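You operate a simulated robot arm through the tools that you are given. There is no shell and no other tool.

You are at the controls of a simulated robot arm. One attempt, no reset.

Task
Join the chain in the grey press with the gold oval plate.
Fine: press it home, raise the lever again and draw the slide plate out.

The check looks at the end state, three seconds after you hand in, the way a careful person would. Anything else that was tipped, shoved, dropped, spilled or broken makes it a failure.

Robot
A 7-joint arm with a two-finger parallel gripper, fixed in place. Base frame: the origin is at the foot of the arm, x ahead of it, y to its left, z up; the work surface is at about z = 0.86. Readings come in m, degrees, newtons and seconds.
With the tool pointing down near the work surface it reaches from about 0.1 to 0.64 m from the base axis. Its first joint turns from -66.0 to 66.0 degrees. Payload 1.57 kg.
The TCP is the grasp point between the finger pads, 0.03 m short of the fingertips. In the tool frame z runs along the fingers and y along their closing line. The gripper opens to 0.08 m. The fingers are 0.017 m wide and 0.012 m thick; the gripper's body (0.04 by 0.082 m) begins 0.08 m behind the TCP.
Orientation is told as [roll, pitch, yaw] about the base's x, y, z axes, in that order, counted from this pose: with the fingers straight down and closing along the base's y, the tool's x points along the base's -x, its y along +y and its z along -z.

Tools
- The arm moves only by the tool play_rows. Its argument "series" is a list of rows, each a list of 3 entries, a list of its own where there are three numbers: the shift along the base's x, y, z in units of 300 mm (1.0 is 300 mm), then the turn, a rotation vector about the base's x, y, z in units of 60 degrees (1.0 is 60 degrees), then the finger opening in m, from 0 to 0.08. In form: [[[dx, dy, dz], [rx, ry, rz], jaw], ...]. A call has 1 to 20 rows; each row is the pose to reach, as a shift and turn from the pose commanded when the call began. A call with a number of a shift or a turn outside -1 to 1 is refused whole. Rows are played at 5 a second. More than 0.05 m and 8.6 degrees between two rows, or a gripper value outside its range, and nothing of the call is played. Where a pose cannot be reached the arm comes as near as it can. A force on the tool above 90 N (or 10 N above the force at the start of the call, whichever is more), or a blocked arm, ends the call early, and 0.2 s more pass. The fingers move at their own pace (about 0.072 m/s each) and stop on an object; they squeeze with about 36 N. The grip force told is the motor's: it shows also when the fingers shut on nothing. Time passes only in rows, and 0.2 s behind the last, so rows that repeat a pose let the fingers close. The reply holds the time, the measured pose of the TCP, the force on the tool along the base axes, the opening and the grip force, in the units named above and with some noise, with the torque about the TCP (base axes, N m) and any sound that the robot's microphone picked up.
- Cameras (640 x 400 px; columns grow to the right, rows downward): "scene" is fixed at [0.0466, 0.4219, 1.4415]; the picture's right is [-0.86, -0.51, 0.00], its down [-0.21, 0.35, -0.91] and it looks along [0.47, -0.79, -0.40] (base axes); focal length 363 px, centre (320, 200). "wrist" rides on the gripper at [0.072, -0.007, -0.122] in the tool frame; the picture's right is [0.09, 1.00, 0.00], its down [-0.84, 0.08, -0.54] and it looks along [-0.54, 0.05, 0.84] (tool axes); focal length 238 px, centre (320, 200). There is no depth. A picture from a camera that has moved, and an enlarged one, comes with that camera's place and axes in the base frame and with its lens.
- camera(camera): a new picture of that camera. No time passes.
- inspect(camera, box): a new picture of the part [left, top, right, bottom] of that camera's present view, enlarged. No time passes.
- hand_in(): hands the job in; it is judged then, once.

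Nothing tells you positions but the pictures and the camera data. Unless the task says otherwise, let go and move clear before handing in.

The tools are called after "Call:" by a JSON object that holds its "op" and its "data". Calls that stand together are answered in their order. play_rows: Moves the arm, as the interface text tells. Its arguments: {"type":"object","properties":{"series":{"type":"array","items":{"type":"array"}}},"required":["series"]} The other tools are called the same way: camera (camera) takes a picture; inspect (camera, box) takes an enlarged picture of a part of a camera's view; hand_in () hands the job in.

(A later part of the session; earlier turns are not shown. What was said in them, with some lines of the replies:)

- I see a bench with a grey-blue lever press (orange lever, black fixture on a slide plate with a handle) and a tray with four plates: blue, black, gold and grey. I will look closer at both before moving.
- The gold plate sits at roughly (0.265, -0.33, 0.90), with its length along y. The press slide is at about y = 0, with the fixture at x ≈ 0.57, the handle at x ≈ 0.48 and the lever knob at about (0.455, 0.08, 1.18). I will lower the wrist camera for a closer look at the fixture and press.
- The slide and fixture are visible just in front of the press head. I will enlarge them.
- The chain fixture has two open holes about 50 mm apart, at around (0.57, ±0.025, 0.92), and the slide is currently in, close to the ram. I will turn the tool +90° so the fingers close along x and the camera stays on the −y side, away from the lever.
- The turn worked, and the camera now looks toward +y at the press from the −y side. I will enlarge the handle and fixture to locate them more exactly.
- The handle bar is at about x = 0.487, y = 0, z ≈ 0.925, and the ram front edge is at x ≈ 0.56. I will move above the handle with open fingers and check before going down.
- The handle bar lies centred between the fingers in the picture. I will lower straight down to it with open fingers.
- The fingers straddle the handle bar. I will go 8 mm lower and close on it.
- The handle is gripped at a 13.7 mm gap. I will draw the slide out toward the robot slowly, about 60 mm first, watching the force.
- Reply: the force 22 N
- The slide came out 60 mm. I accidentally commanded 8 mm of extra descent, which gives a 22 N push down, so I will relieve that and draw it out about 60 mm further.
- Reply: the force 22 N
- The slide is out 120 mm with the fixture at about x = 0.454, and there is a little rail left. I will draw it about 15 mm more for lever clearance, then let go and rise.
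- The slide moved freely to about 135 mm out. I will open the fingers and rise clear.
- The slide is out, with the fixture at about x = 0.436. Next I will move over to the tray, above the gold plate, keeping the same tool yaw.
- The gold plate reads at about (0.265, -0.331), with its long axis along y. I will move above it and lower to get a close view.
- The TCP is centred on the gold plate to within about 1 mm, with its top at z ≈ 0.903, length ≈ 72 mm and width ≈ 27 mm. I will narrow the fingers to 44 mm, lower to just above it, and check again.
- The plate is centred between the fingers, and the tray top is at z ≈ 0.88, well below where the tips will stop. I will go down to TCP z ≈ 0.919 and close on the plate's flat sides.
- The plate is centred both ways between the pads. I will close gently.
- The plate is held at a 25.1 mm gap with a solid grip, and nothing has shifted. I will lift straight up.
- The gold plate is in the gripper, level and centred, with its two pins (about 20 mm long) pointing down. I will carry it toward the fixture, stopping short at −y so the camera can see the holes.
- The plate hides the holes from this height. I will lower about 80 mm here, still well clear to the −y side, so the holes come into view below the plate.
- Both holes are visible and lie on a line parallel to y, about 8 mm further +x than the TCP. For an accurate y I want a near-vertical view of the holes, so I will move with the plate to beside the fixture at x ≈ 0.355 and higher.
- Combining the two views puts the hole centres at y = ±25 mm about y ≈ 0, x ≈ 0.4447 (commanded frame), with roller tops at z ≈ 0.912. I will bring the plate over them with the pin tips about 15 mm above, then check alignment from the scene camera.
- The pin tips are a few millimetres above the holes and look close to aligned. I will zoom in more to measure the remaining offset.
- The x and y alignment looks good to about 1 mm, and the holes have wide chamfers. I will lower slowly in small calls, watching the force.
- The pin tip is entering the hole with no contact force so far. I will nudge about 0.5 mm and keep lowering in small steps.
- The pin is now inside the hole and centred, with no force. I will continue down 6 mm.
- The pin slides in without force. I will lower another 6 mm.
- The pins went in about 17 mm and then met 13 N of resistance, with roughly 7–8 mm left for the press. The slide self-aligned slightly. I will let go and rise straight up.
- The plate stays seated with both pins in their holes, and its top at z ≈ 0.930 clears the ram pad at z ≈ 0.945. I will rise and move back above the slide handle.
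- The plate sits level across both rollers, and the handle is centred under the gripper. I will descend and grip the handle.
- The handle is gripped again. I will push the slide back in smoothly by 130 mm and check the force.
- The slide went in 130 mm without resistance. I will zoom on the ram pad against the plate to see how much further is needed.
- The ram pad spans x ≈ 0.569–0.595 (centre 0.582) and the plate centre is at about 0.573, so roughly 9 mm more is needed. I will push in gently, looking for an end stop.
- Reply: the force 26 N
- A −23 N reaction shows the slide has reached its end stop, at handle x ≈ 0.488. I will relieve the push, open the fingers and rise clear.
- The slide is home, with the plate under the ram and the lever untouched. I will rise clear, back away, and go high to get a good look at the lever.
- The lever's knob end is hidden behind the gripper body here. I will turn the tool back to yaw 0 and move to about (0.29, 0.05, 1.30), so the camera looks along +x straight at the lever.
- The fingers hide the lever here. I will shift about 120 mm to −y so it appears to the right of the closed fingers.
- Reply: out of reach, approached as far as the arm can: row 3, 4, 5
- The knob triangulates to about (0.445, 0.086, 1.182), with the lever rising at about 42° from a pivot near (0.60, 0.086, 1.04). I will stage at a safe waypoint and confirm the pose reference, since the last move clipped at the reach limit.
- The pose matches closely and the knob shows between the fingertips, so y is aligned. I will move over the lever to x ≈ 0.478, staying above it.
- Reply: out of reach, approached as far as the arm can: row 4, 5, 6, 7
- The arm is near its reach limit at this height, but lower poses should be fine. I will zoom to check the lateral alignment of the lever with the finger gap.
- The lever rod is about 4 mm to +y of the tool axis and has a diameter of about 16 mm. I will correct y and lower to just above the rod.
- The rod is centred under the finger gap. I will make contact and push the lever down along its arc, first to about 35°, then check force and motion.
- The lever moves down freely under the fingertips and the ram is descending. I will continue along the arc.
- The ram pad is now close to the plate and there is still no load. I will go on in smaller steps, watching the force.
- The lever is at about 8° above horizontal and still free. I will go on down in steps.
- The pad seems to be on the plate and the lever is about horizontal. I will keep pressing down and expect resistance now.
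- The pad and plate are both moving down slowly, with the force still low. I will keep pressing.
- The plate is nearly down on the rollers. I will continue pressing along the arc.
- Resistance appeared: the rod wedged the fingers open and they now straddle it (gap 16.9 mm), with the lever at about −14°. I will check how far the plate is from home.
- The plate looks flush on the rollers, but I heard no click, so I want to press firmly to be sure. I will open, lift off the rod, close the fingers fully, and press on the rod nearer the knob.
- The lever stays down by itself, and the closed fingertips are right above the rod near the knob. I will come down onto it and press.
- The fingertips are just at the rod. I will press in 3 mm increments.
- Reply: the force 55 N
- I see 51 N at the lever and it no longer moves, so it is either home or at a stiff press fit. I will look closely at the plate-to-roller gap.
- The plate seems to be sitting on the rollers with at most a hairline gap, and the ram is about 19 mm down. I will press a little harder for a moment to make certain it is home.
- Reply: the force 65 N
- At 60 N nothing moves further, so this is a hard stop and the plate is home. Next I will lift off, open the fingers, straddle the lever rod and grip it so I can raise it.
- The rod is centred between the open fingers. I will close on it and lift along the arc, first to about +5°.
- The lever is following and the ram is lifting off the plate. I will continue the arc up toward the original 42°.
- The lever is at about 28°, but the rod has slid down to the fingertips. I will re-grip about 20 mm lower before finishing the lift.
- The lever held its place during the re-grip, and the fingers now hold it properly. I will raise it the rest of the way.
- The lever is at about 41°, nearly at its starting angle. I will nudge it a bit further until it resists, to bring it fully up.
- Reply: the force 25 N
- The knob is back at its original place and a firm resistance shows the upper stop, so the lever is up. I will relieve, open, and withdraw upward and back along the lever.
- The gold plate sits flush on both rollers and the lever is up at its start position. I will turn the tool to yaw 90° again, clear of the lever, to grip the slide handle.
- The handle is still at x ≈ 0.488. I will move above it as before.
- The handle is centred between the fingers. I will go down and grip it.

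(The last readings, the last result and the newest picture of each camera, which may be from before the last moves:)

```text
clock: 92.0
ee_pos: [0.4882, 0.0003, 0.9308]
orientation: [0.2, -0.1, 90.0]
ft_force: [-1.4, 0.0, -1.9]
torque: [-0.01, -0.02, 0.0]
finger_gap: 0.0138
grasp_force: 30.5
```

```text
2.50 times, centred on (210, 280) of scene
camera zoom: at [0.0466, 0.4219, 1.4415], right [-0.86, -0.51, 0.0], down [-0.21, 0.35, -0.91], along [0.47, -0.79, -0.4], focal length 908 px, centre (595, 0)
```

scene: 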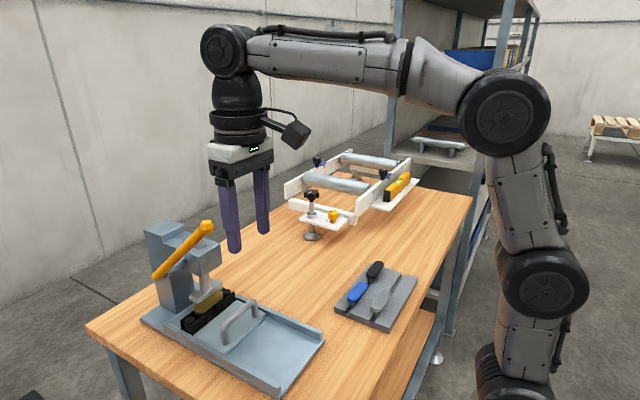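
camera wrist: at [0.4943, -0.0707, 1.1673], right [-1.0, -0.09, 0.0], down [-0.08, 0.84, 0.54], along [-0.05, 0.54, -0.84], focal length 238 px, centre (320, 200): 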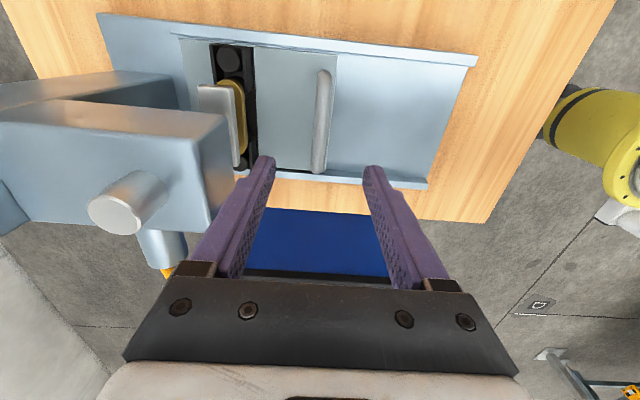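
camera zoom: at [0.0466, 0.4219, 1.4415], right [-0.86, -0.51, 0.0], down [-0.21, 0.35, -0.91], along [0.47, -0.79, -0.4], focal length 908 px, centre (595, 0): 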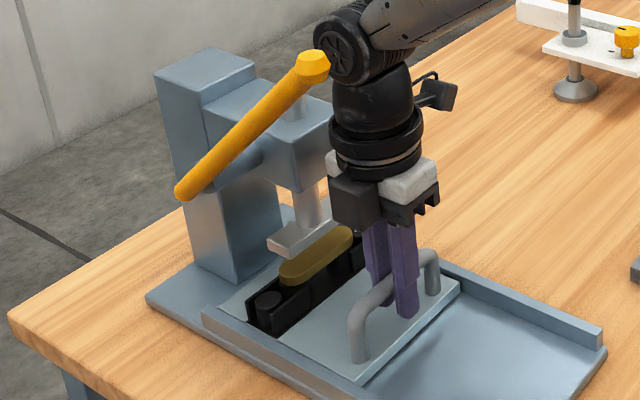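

The handle is gripped. I will draw the slide out by 135 mm, as before.

Call:
{"op": "play_rows", "data": {"series": [[[-0.02, 0, 0], [0, 0, 0], 0.005], [[-0.06, 0, 0], [0, 0, 0], 0.005], [[-0.1, 0, 0], [0, 0, 0], 0.005], [[-0.14, 0, 0], [0, 0, 0], 0.005], [[-0.18, 0, 0], [0, 0, 0], 0.005], [[-0.22, 0, 0], [0, 0, 0], 0.005], [[-0.26, 0, 0], [0, 0, 0], 0.005], [[-0.3, 0, 0], [0, 0, 0], 0.005], [[-0.34, 0, 0], [0, 0, 0], 0.005], [[-0.38, 0, 0], [0, 0, 0], 0.005], [[-0.42, 0, 0], [0, 0, 0], 0.005], [[-0.45, 0, 0], [0, 0, 0], 0.005], [[-0.45, 0, 0], [0, 0, 0], 0.005]]}}

Call:
{"op": "camera", "data": {"camera": "wrist"}}

Call:
{"op": "inspect", "data": {"camera": "scene", "box": [130, 200, 330, 400]}}

```text
clock: 94.8
ee_pos: [0.3539, -0.0014, 0.9307]
orientation: [0.0, 0.0, 90.0]
ft_force: [0.0, -2.0, -11.7]
torque: [-0.63, 0.01, 0.01]
finger_gap: 0.0137
grasp_force: 29.7
```

```text
taken
camera wrist: at [0.36, -0.0711, 1.0509], right [-1.0, -0.09, 0.0], down [-0.08, 0.84, 0.54], along [-0.05, 0.54, -0.84], focal length 238 px, centre (320, 200)
```

wrist: 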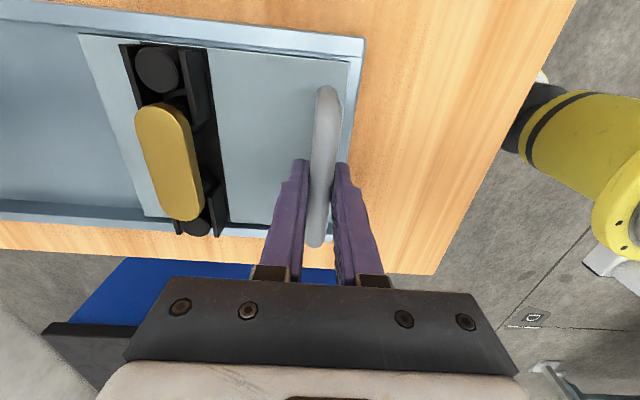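

```text
2.00 times, centred on (230, 300) of scene
camera zoom: at [0.0468, 0.4219, 1.4415], right [-0.86, -0.51, 0.0], down [-0.21, 0.35, -0.91], along [0.47, -0.79, -0.4], focal length 726 px, centre (500, 0)
```

zoom: 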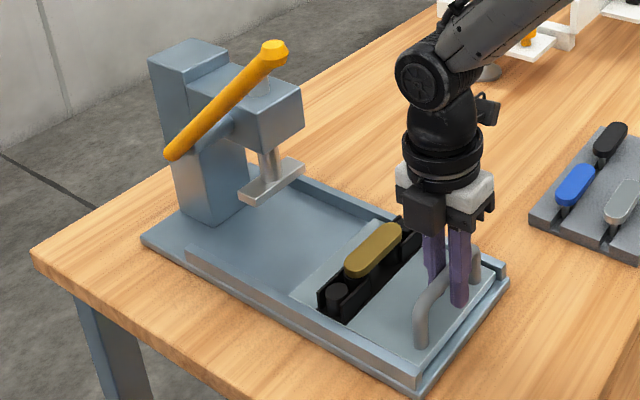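

The slide is 135 mm out with the plate riding along. I will gently draw it a few millimetres more to check for the outer stop.

Call:
{"op": "play_rows", "data": {"series": [[[-0.007, 0, -0.001], [0, 0, 0], 0.005], [[-0.014, 0, -0.001], [0, 0, 0], 0.005], [[-0.02, 0, -0.001], [0, 0, 0], 0.005], [[-0.02, 0, -0.001], [0, 0, 0], 0.005]]}}

Call:
{"op": "camera", "data": {"camera": "wrist"}}

```text
clock: 95.8
ee_pos: [0.3483, 0.0002, 0.9307]
orientation: [0.0, 0.0, 90.0]
ft_force: [5.0, -5.9, -13.3]
torque: [0.07, -0.05, -0.01]
finger_gap: 0.0136
grasp_force: 30.7
```

```text
taken
camera wrist: at [0.3542, -0.0711, 1.051], right [-1.0, -0.09, 0.0], down [-0.08, 0.84, 0.54], along [-0.05, 0.54, -0.84], focal length 238 px, centre (320, 200)
```

wrist: 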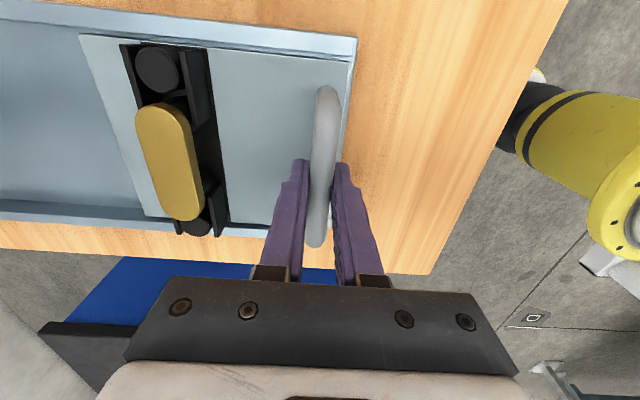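

A slight counter-force at 140 mm of travel shows the outer stop, so the slide is fully drawn out. I will let go and rise straight up.

Call:
{"op": "play_rows", "data": {"series": [[[0, 0, 0], [0, 0, 0], 0.02], [[0, 0, 0], [0, 0, 0], 0.04], [[0, 0, 0], [0, 0, 0], 0.05], [[0, 0, 0.08], [0, 0, 0], 0.05], [[0, 0, 0.18], [0, 0, 0], 0.05], [[0, 0, 0.3], [0, 0, 0], 0.05], [[0, -0.1, 0.42], [0, 0, 0], 0.05], [[-0.05, -0.22, 0.54], [0, 0, 0], 0.05], [[-0.1, -0.34, 0.62], [0, 0, 0], 0.05], [[-0.1, -0.34, 0.62], [0, 0, 0], 0.05]]}}

Call:
{"op": "camera", "data": {"camera": "scene"}}

Call:
{"op": "inspect", "data": {"camera": "scene", "box": [130, 200, 330, 400]}}

Call:
{"op": "inspect", "data": {"camera": "scene", "box": [235, 300, 285, 350]}}

Call:
{"op": "camera", "data": {"camera": "wrist"}}

```text
refused: row 8 steps farther than a row can; nothing moved
```

```text
taken
```

scene: 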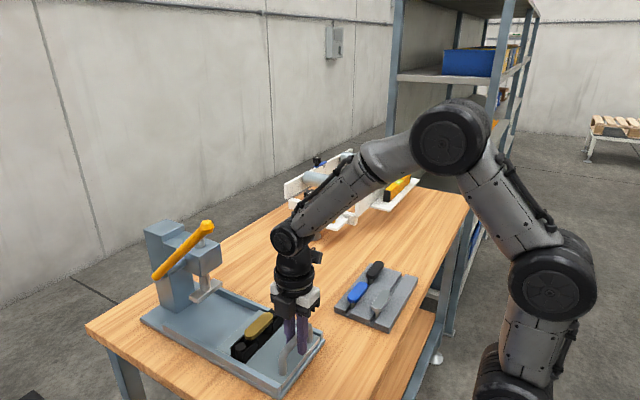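

```text
2.00 times, centred on (230, 300) of scene
camera zoom: at [0.0469, 0.4217, 1.4416], right [-0.86, -0.51, 0.0], down [-0.21, 0.35, -0.91], along [0.47, -0.79, -0.4], focal length 726 px, centre (500, 0)
```

zoom: 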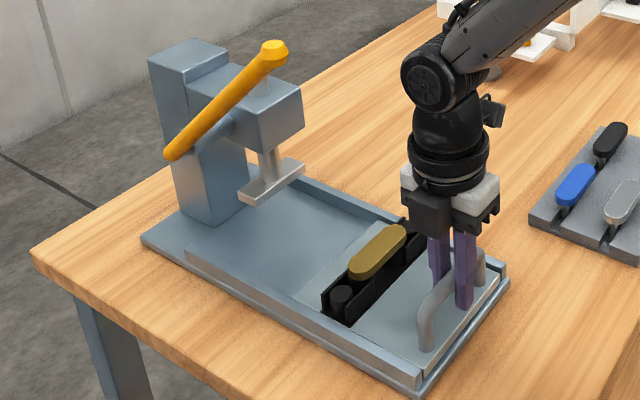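

```text
8.00 times, centred on (260, 325) of scene
camera zoom: at [0.0469, 0.4217, 1.4416], right [-0.86, -0.51, 0.0], down [-0.21, 0.35, -0.91], along [0.47, -0.79, -0.4], focal length 2906 px, centre (800, -800)
```

zoom: 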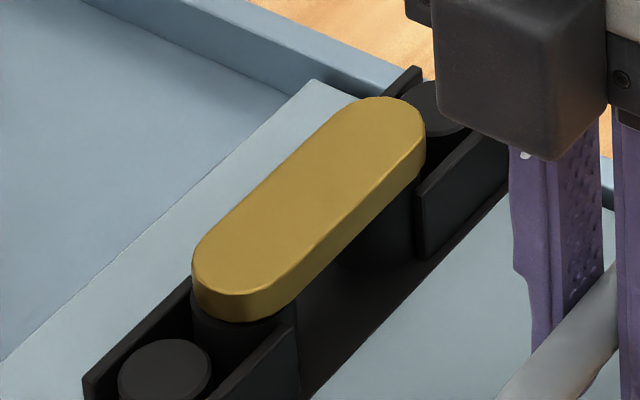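

```text
taken
camera wrist: at [0.3542, -0.0711, 1.051], right [-1.0, -0.09, 0.0], down [-0.08, 0.84, 0.54], along [-0.05, 0.54, -0.84], focal length 238 px, centre (320, 200)
```

wrist: 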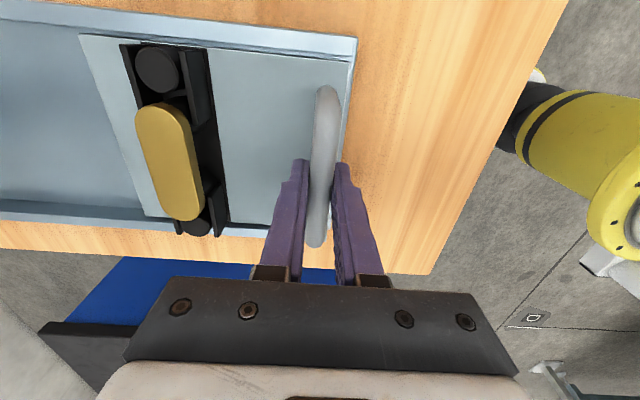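

The rise was refused because one row stepped too far, and nothing moved. The plate is flush on the rollers, so I will replay the release and rise with smaller steps.

Call:
{"op": "play_rows", "data": {"series": [[[0, 0, 0], [0, 0, 0], 0.02], [[0, 0, 0], [0, 0, 0], 0.04], [[0, 0, 0], [0, 0, 0], 0.05], [[0, 0, 0.08], [0, 0, 0], 0.05], [[0, 0, 0.18], [0, 0, 0], 0.05], [[0, 0, 0.3], [0, 0, 0], 0.05], [[0, -0.08, 0.4], [0, 0, 0], 0.05], [[-0.03, -0.17, 0.48], [0, 0, 0], 0.05], [[-0.06, -0.26, 0.55], [0, 0, 0], 0.05], [[-0.1, -0.34, 0.62], [0, 0, 0], 0.05], [[-0.1, -0.34, 0.62], [0, 0, 0], 0.05]]}}

Call:
{"op": "camera", "data": {"camera": "scene"}}

Call:
{"op": "inspect", "data": {"camera": "scene", "box": [130, 200, 330, 400]}}

Call:
{"op": "inspect", "data": {"camera": "scene", "box": [238, 300, 288, 350]}}

Call:
{"op": "camera", "data": {"camera": "wrist"}}

```text
clock: 98.2
ee_pos: [0.3172, -0.1017, 1.1175]
orientation: [0.0, -0.1, 90.0]
ft_force: [-0.8, 0.3, -0.3]
torque: [0.01, -0.01, -0.03]
finger_gap: 0.0501
grasp_force: 0.1
```

```text
taken
```

scene: 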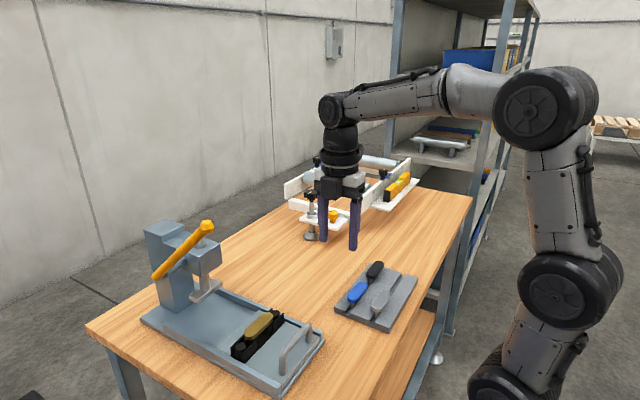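

```text
2.00 times, centred on (230, 300) of scene
camera zoom: at [0.0466, 0.4219, 1.4415], right [-0.86, -0.51, 0.0], down [-0.21, 0.35, -0.91], along [0.47, -0.79, -0.4], focal length 726 px, centre (500, 0)
```

zoom: 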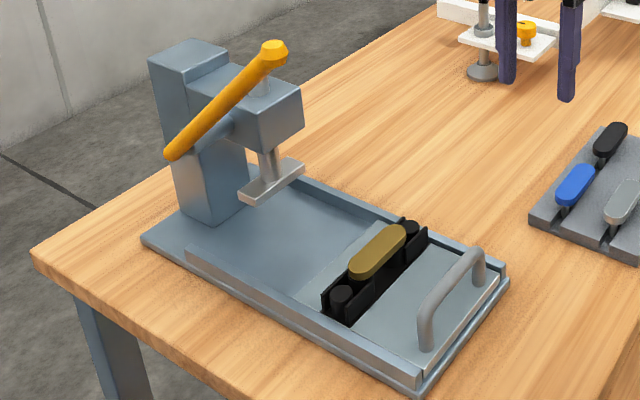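

```text
8.00 times, centred on (263, 325) of scene
camera zoom: at [0.0466, 0.4219, 1.4415], right [-0.86, -0.51, 0.0], down [-0.21, 0.35, -0.91], along [0.47, -0.79, -0.4], focal length 2906 px, centre (776, -800)
```

zoom: 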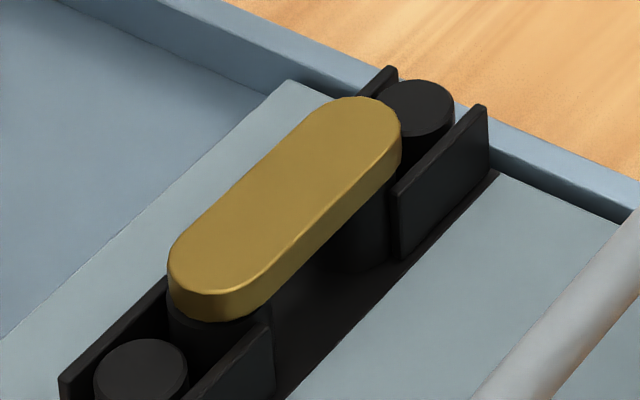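

```text
taken
camera wrist: at [0.3244, -0.1733, 1.2377], right [-1.0, -0.09, 0.0], down [-0.08, 0.84, 0.54], along [-0.05, 0.54, -0.84], focal length 238 px, centre (320, 200)
```

wrist: 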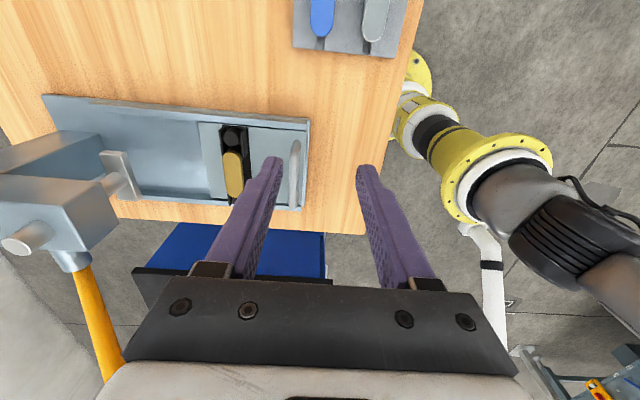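

The slide is out, the lever is up and the arm is clear. I will take one last close look at both plate ends to confirm there is no gap before handing in.

Call:
{"op": "inspect", "data": {"camera": "scene", "box": [242, 328, 266, 352]}}

Call:
{"op": "inspect", "data": {"camera": "scene", "box": [258, 310, 282, 334]}}

Call:
{"op": "inspect", "data": {"camera": "scene", "box": [320, 240, 440, 340]}}

```text
16.00 times, centred on (254, 340) of scene
camera zoom: at [0.0466, 0.4219, 1.4415], right [-0.86, -0.51, 0.0], down [-0.21, 0.35, -0.91], along [0.47, -0.79, -0.4], focal length 5811 px, centre (1376, -2040)
```

zoom: 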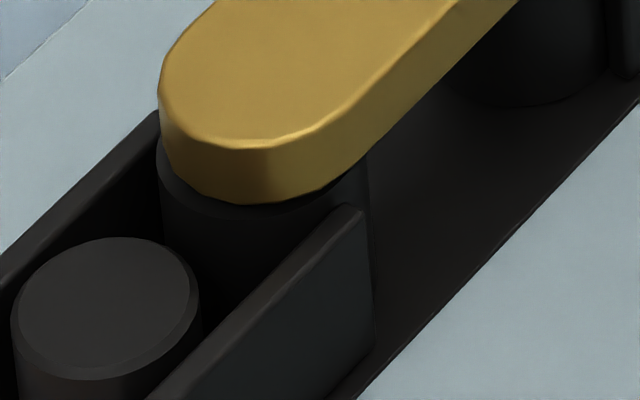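

```text
16.00 times, centred on (270, 322) of scene
camera zoom: at [0.0466, 0.4219, 1.4415], right [-0.86, -0.51, 0.0], down [-0.21, 0.35, -0.91], along [0.47, -0.79, -0.4], focal length 5811 px, centre (1120, -1752)
```

zoom: 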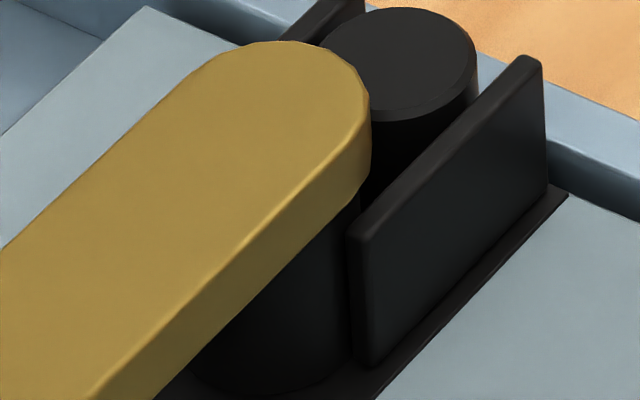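

```text
4.00 times, centred on (380, 290) of scene
camera zoom: at [0.0466, 0.4219, 1.4415], right [-0.86, -0.51, 0.0], down [-0.21, 0.35, -0.91], along [0.47, -0.79, -0.4], focal length 1453 px, centre (80, -160)
```

zoom: 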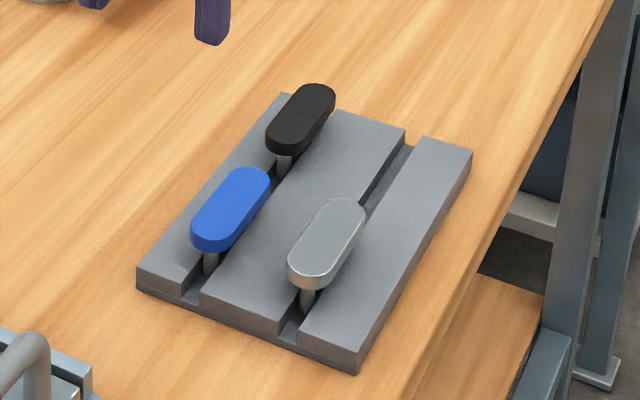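

The other plates and the tray are undisturbed. The +y end shows a thin dark ring under the plate, so I will check from nearly overhead whether that is a lateral offset or a real gap.

Call:
{"op": "play_rows", "data": {"series": [[[0.02, 0.08, -0.03], [0, 0, 0], 0.03], [[0.04, 0.17, -0.06], [0, 0, 0], 0.01], [[0.06, 0.26, -0.09], [0, 0, 0], 0.005], [[0.08, 0.35, -0.12], [0, 0, 0], 0.005], [[0.1, 0.44, -0.15], [0, 0, 0], 0.005], [[0.1, 0.5, -0.183], [0, 0, 0], 0.005], [[0.1, 0.5, -0.183], [0, 0, 0], 0.005]]}}

Call:
{"op": "camera", "data": {"camera": "wrist"}}

Call:
{"op": "inspect", "data": {"camera": "wrist", "box": [190, 0, 300, 140]}}

```text
clock: 99.8
ee_pos: [0.3481, 0.0481, 1.0613]
orientation: [0.0, 0.0, 90.1]
ft_force: [-0.3, 0.7, 0.3]
torque: [0.02, -0.01, -0.01]
finger_gap: 0.0051
grasp_force: 0.0
```

```text
taken
camera wrist: at [0.3537, -0.0231, 1.1809], right [-1.0, -0.09, 0.0], down [-0.08, 0.84, 0.54], along [-0.05, 0.54, -0.84], focal length 238 px, centre (320, 200)
```

wrist: 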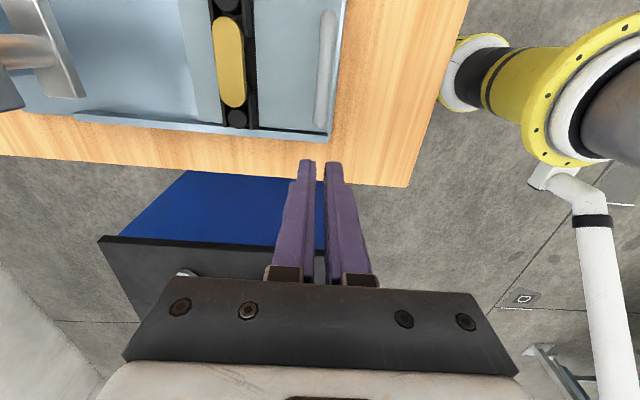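

```text
2.86 times, centred on (245, 70) of wrist
camera zoom: at [0.3537, -0.0231, 1.1809], right [-1.0, -0.09, 0.0], down [-0.08, 0.84, 0.54], along [-0.05, 0.54, -0.84], focal length 681 px, centre (534, 571)
```

zoom: 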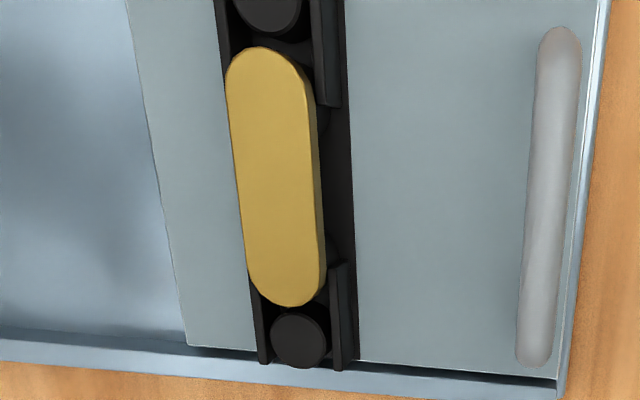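

From above, the plate is shifted about 1 mm toward −y within the hole play, which explains most of that ring, and its top height reads about 0.922–0.924, matching the home height. I will take a very close look at the joint line.

Call:
{"op": "inspect", "data": {"camera": "scene", "box": [246, 332, 260, 346]}}

Call:
{"op": "inspect", "data": {"camera": "wrist", "box": [225, 70, 265, 130]}}

Call:
{"op": "inspect", "data": {"camera": "wrist", "box": [220, 20, 260, 80]}}

```text
16.00 times, centred on (253, 339) of scene
camera zoom: at [0.0466, 0.4219, 1.4415], right [-0.86, -0.51, 0.0], down [-0.21, 0.35, -0.91], along [0.47, -0.79, -0.4], focal length 5811 px, centre (1392, -2024)
```

zoom: 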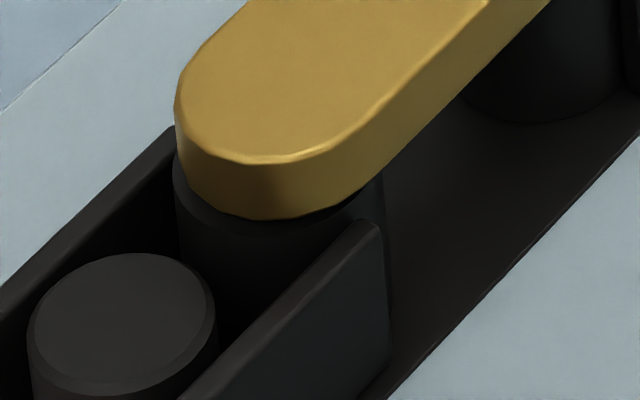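

```text
6.67 times, centred on (245, 100) of wrist
camera zoom: at [0.3537, -0.0231, 1.1809], right [-1.0, -0.09, 0.0], down [-0.08, 0.84, 0.54], along [-0.05, 0.54, -0.84], focal length 1589 px, centre (820, 867)
```

zoom: 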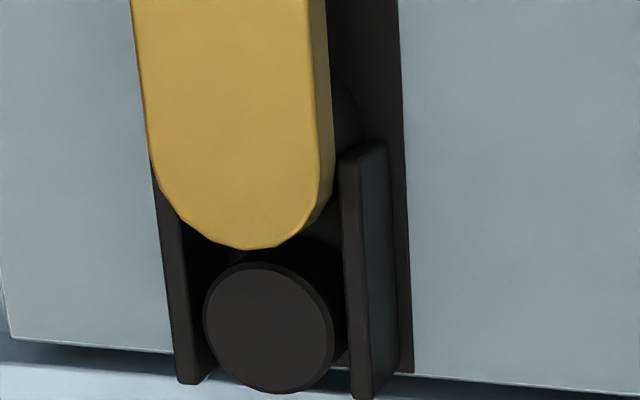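

```text
6.67 times, centred on (240, 50) of wrist
camera zoom: at [0.3537, -0.0231, 1.1809], right [-1.0, -0.09, 0.0], down [-0.08, 0.84, 0.54], along [-0.05, 0.54, -0.84], focal length 1589 px, centre (853, 1200)
```

zoom: 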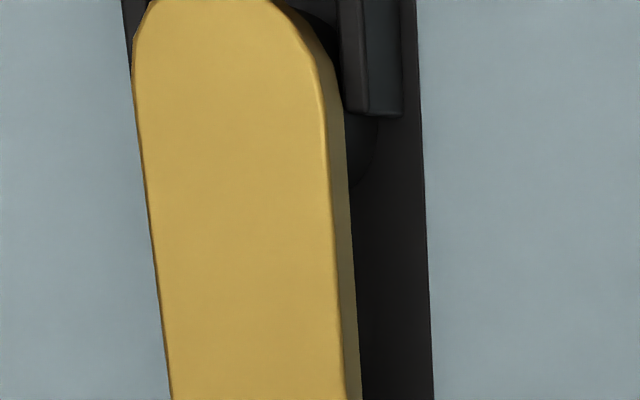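

The plate is unchanged from its fully pressed position, flush on the rollers. The lever is up, the slide is out, and the tray is untouched. I will retreat to a neutral pose and then hand in.

Call:
{"op": "play_rows", "data": {"series": [[[-0.02, -0.06, 0.08], [0, 0, 0], 0.02], [[-0.05, -0.14, 0.16], [0, 0, 0], 0.03], [[-0.08, -0.22, 0.24], [0, 0, 0], 0.04], [[-0.1, -0.3, 0.32], [0, 0, 0], 0.05], [[-0.12, -0.36, 0.4], [0, 0, 0], 0.05], [[-0.12, -0.36, 0.4], [0, 0, 0], 0.05]]}}

Call:
{"op": "camera", "data": {"camera": "scene"}}

```text
clock: 101.2
ee_pos: [0.3131, -0.0598, 1.1818]
orientation: [0.0, -0.1, 90.1]
ft_force: [-0.3, -0.3, -0.2]
torque: [-0.02, 0.03, 0.0]
finger_gap: 0.05
grasp_force: 0.0
```

```text
taken
```

scene: 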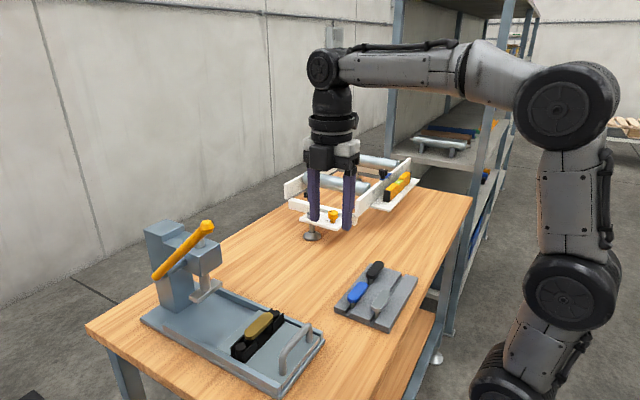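

The arm is clear. The gold plate joins the chain in the fixture, the lever is raised, the slide is drawn out, and nothing else has moved. I am handing in.

Call:
{"op": "hand_in", "data": {}}

```text
The job is handed in.
```

I joined the chain with the gold oval plate, pressed it home, raised the lever and drew the slide plate out. Then I handed the job in.

- **Plate:** Both pins are in the chain's holes. I pressed with the lever until it stopped moving at about 60 N, and the plate sits flush on the rollers as far as the pictures show. It sits about 1 mm toward −y, which is within the play of the holes. No click was heard at any point, so I judged "home" from the hard stop and the close-up views.
- **Lever:** It is back at its starting position, against its upper stop.
- **Slide plate:** It is drawn out about 140 mm, to where it began to resist.
- **Surroundings:** The tray and the other three plates look undisturbed, and the arm is open and clear of everything.
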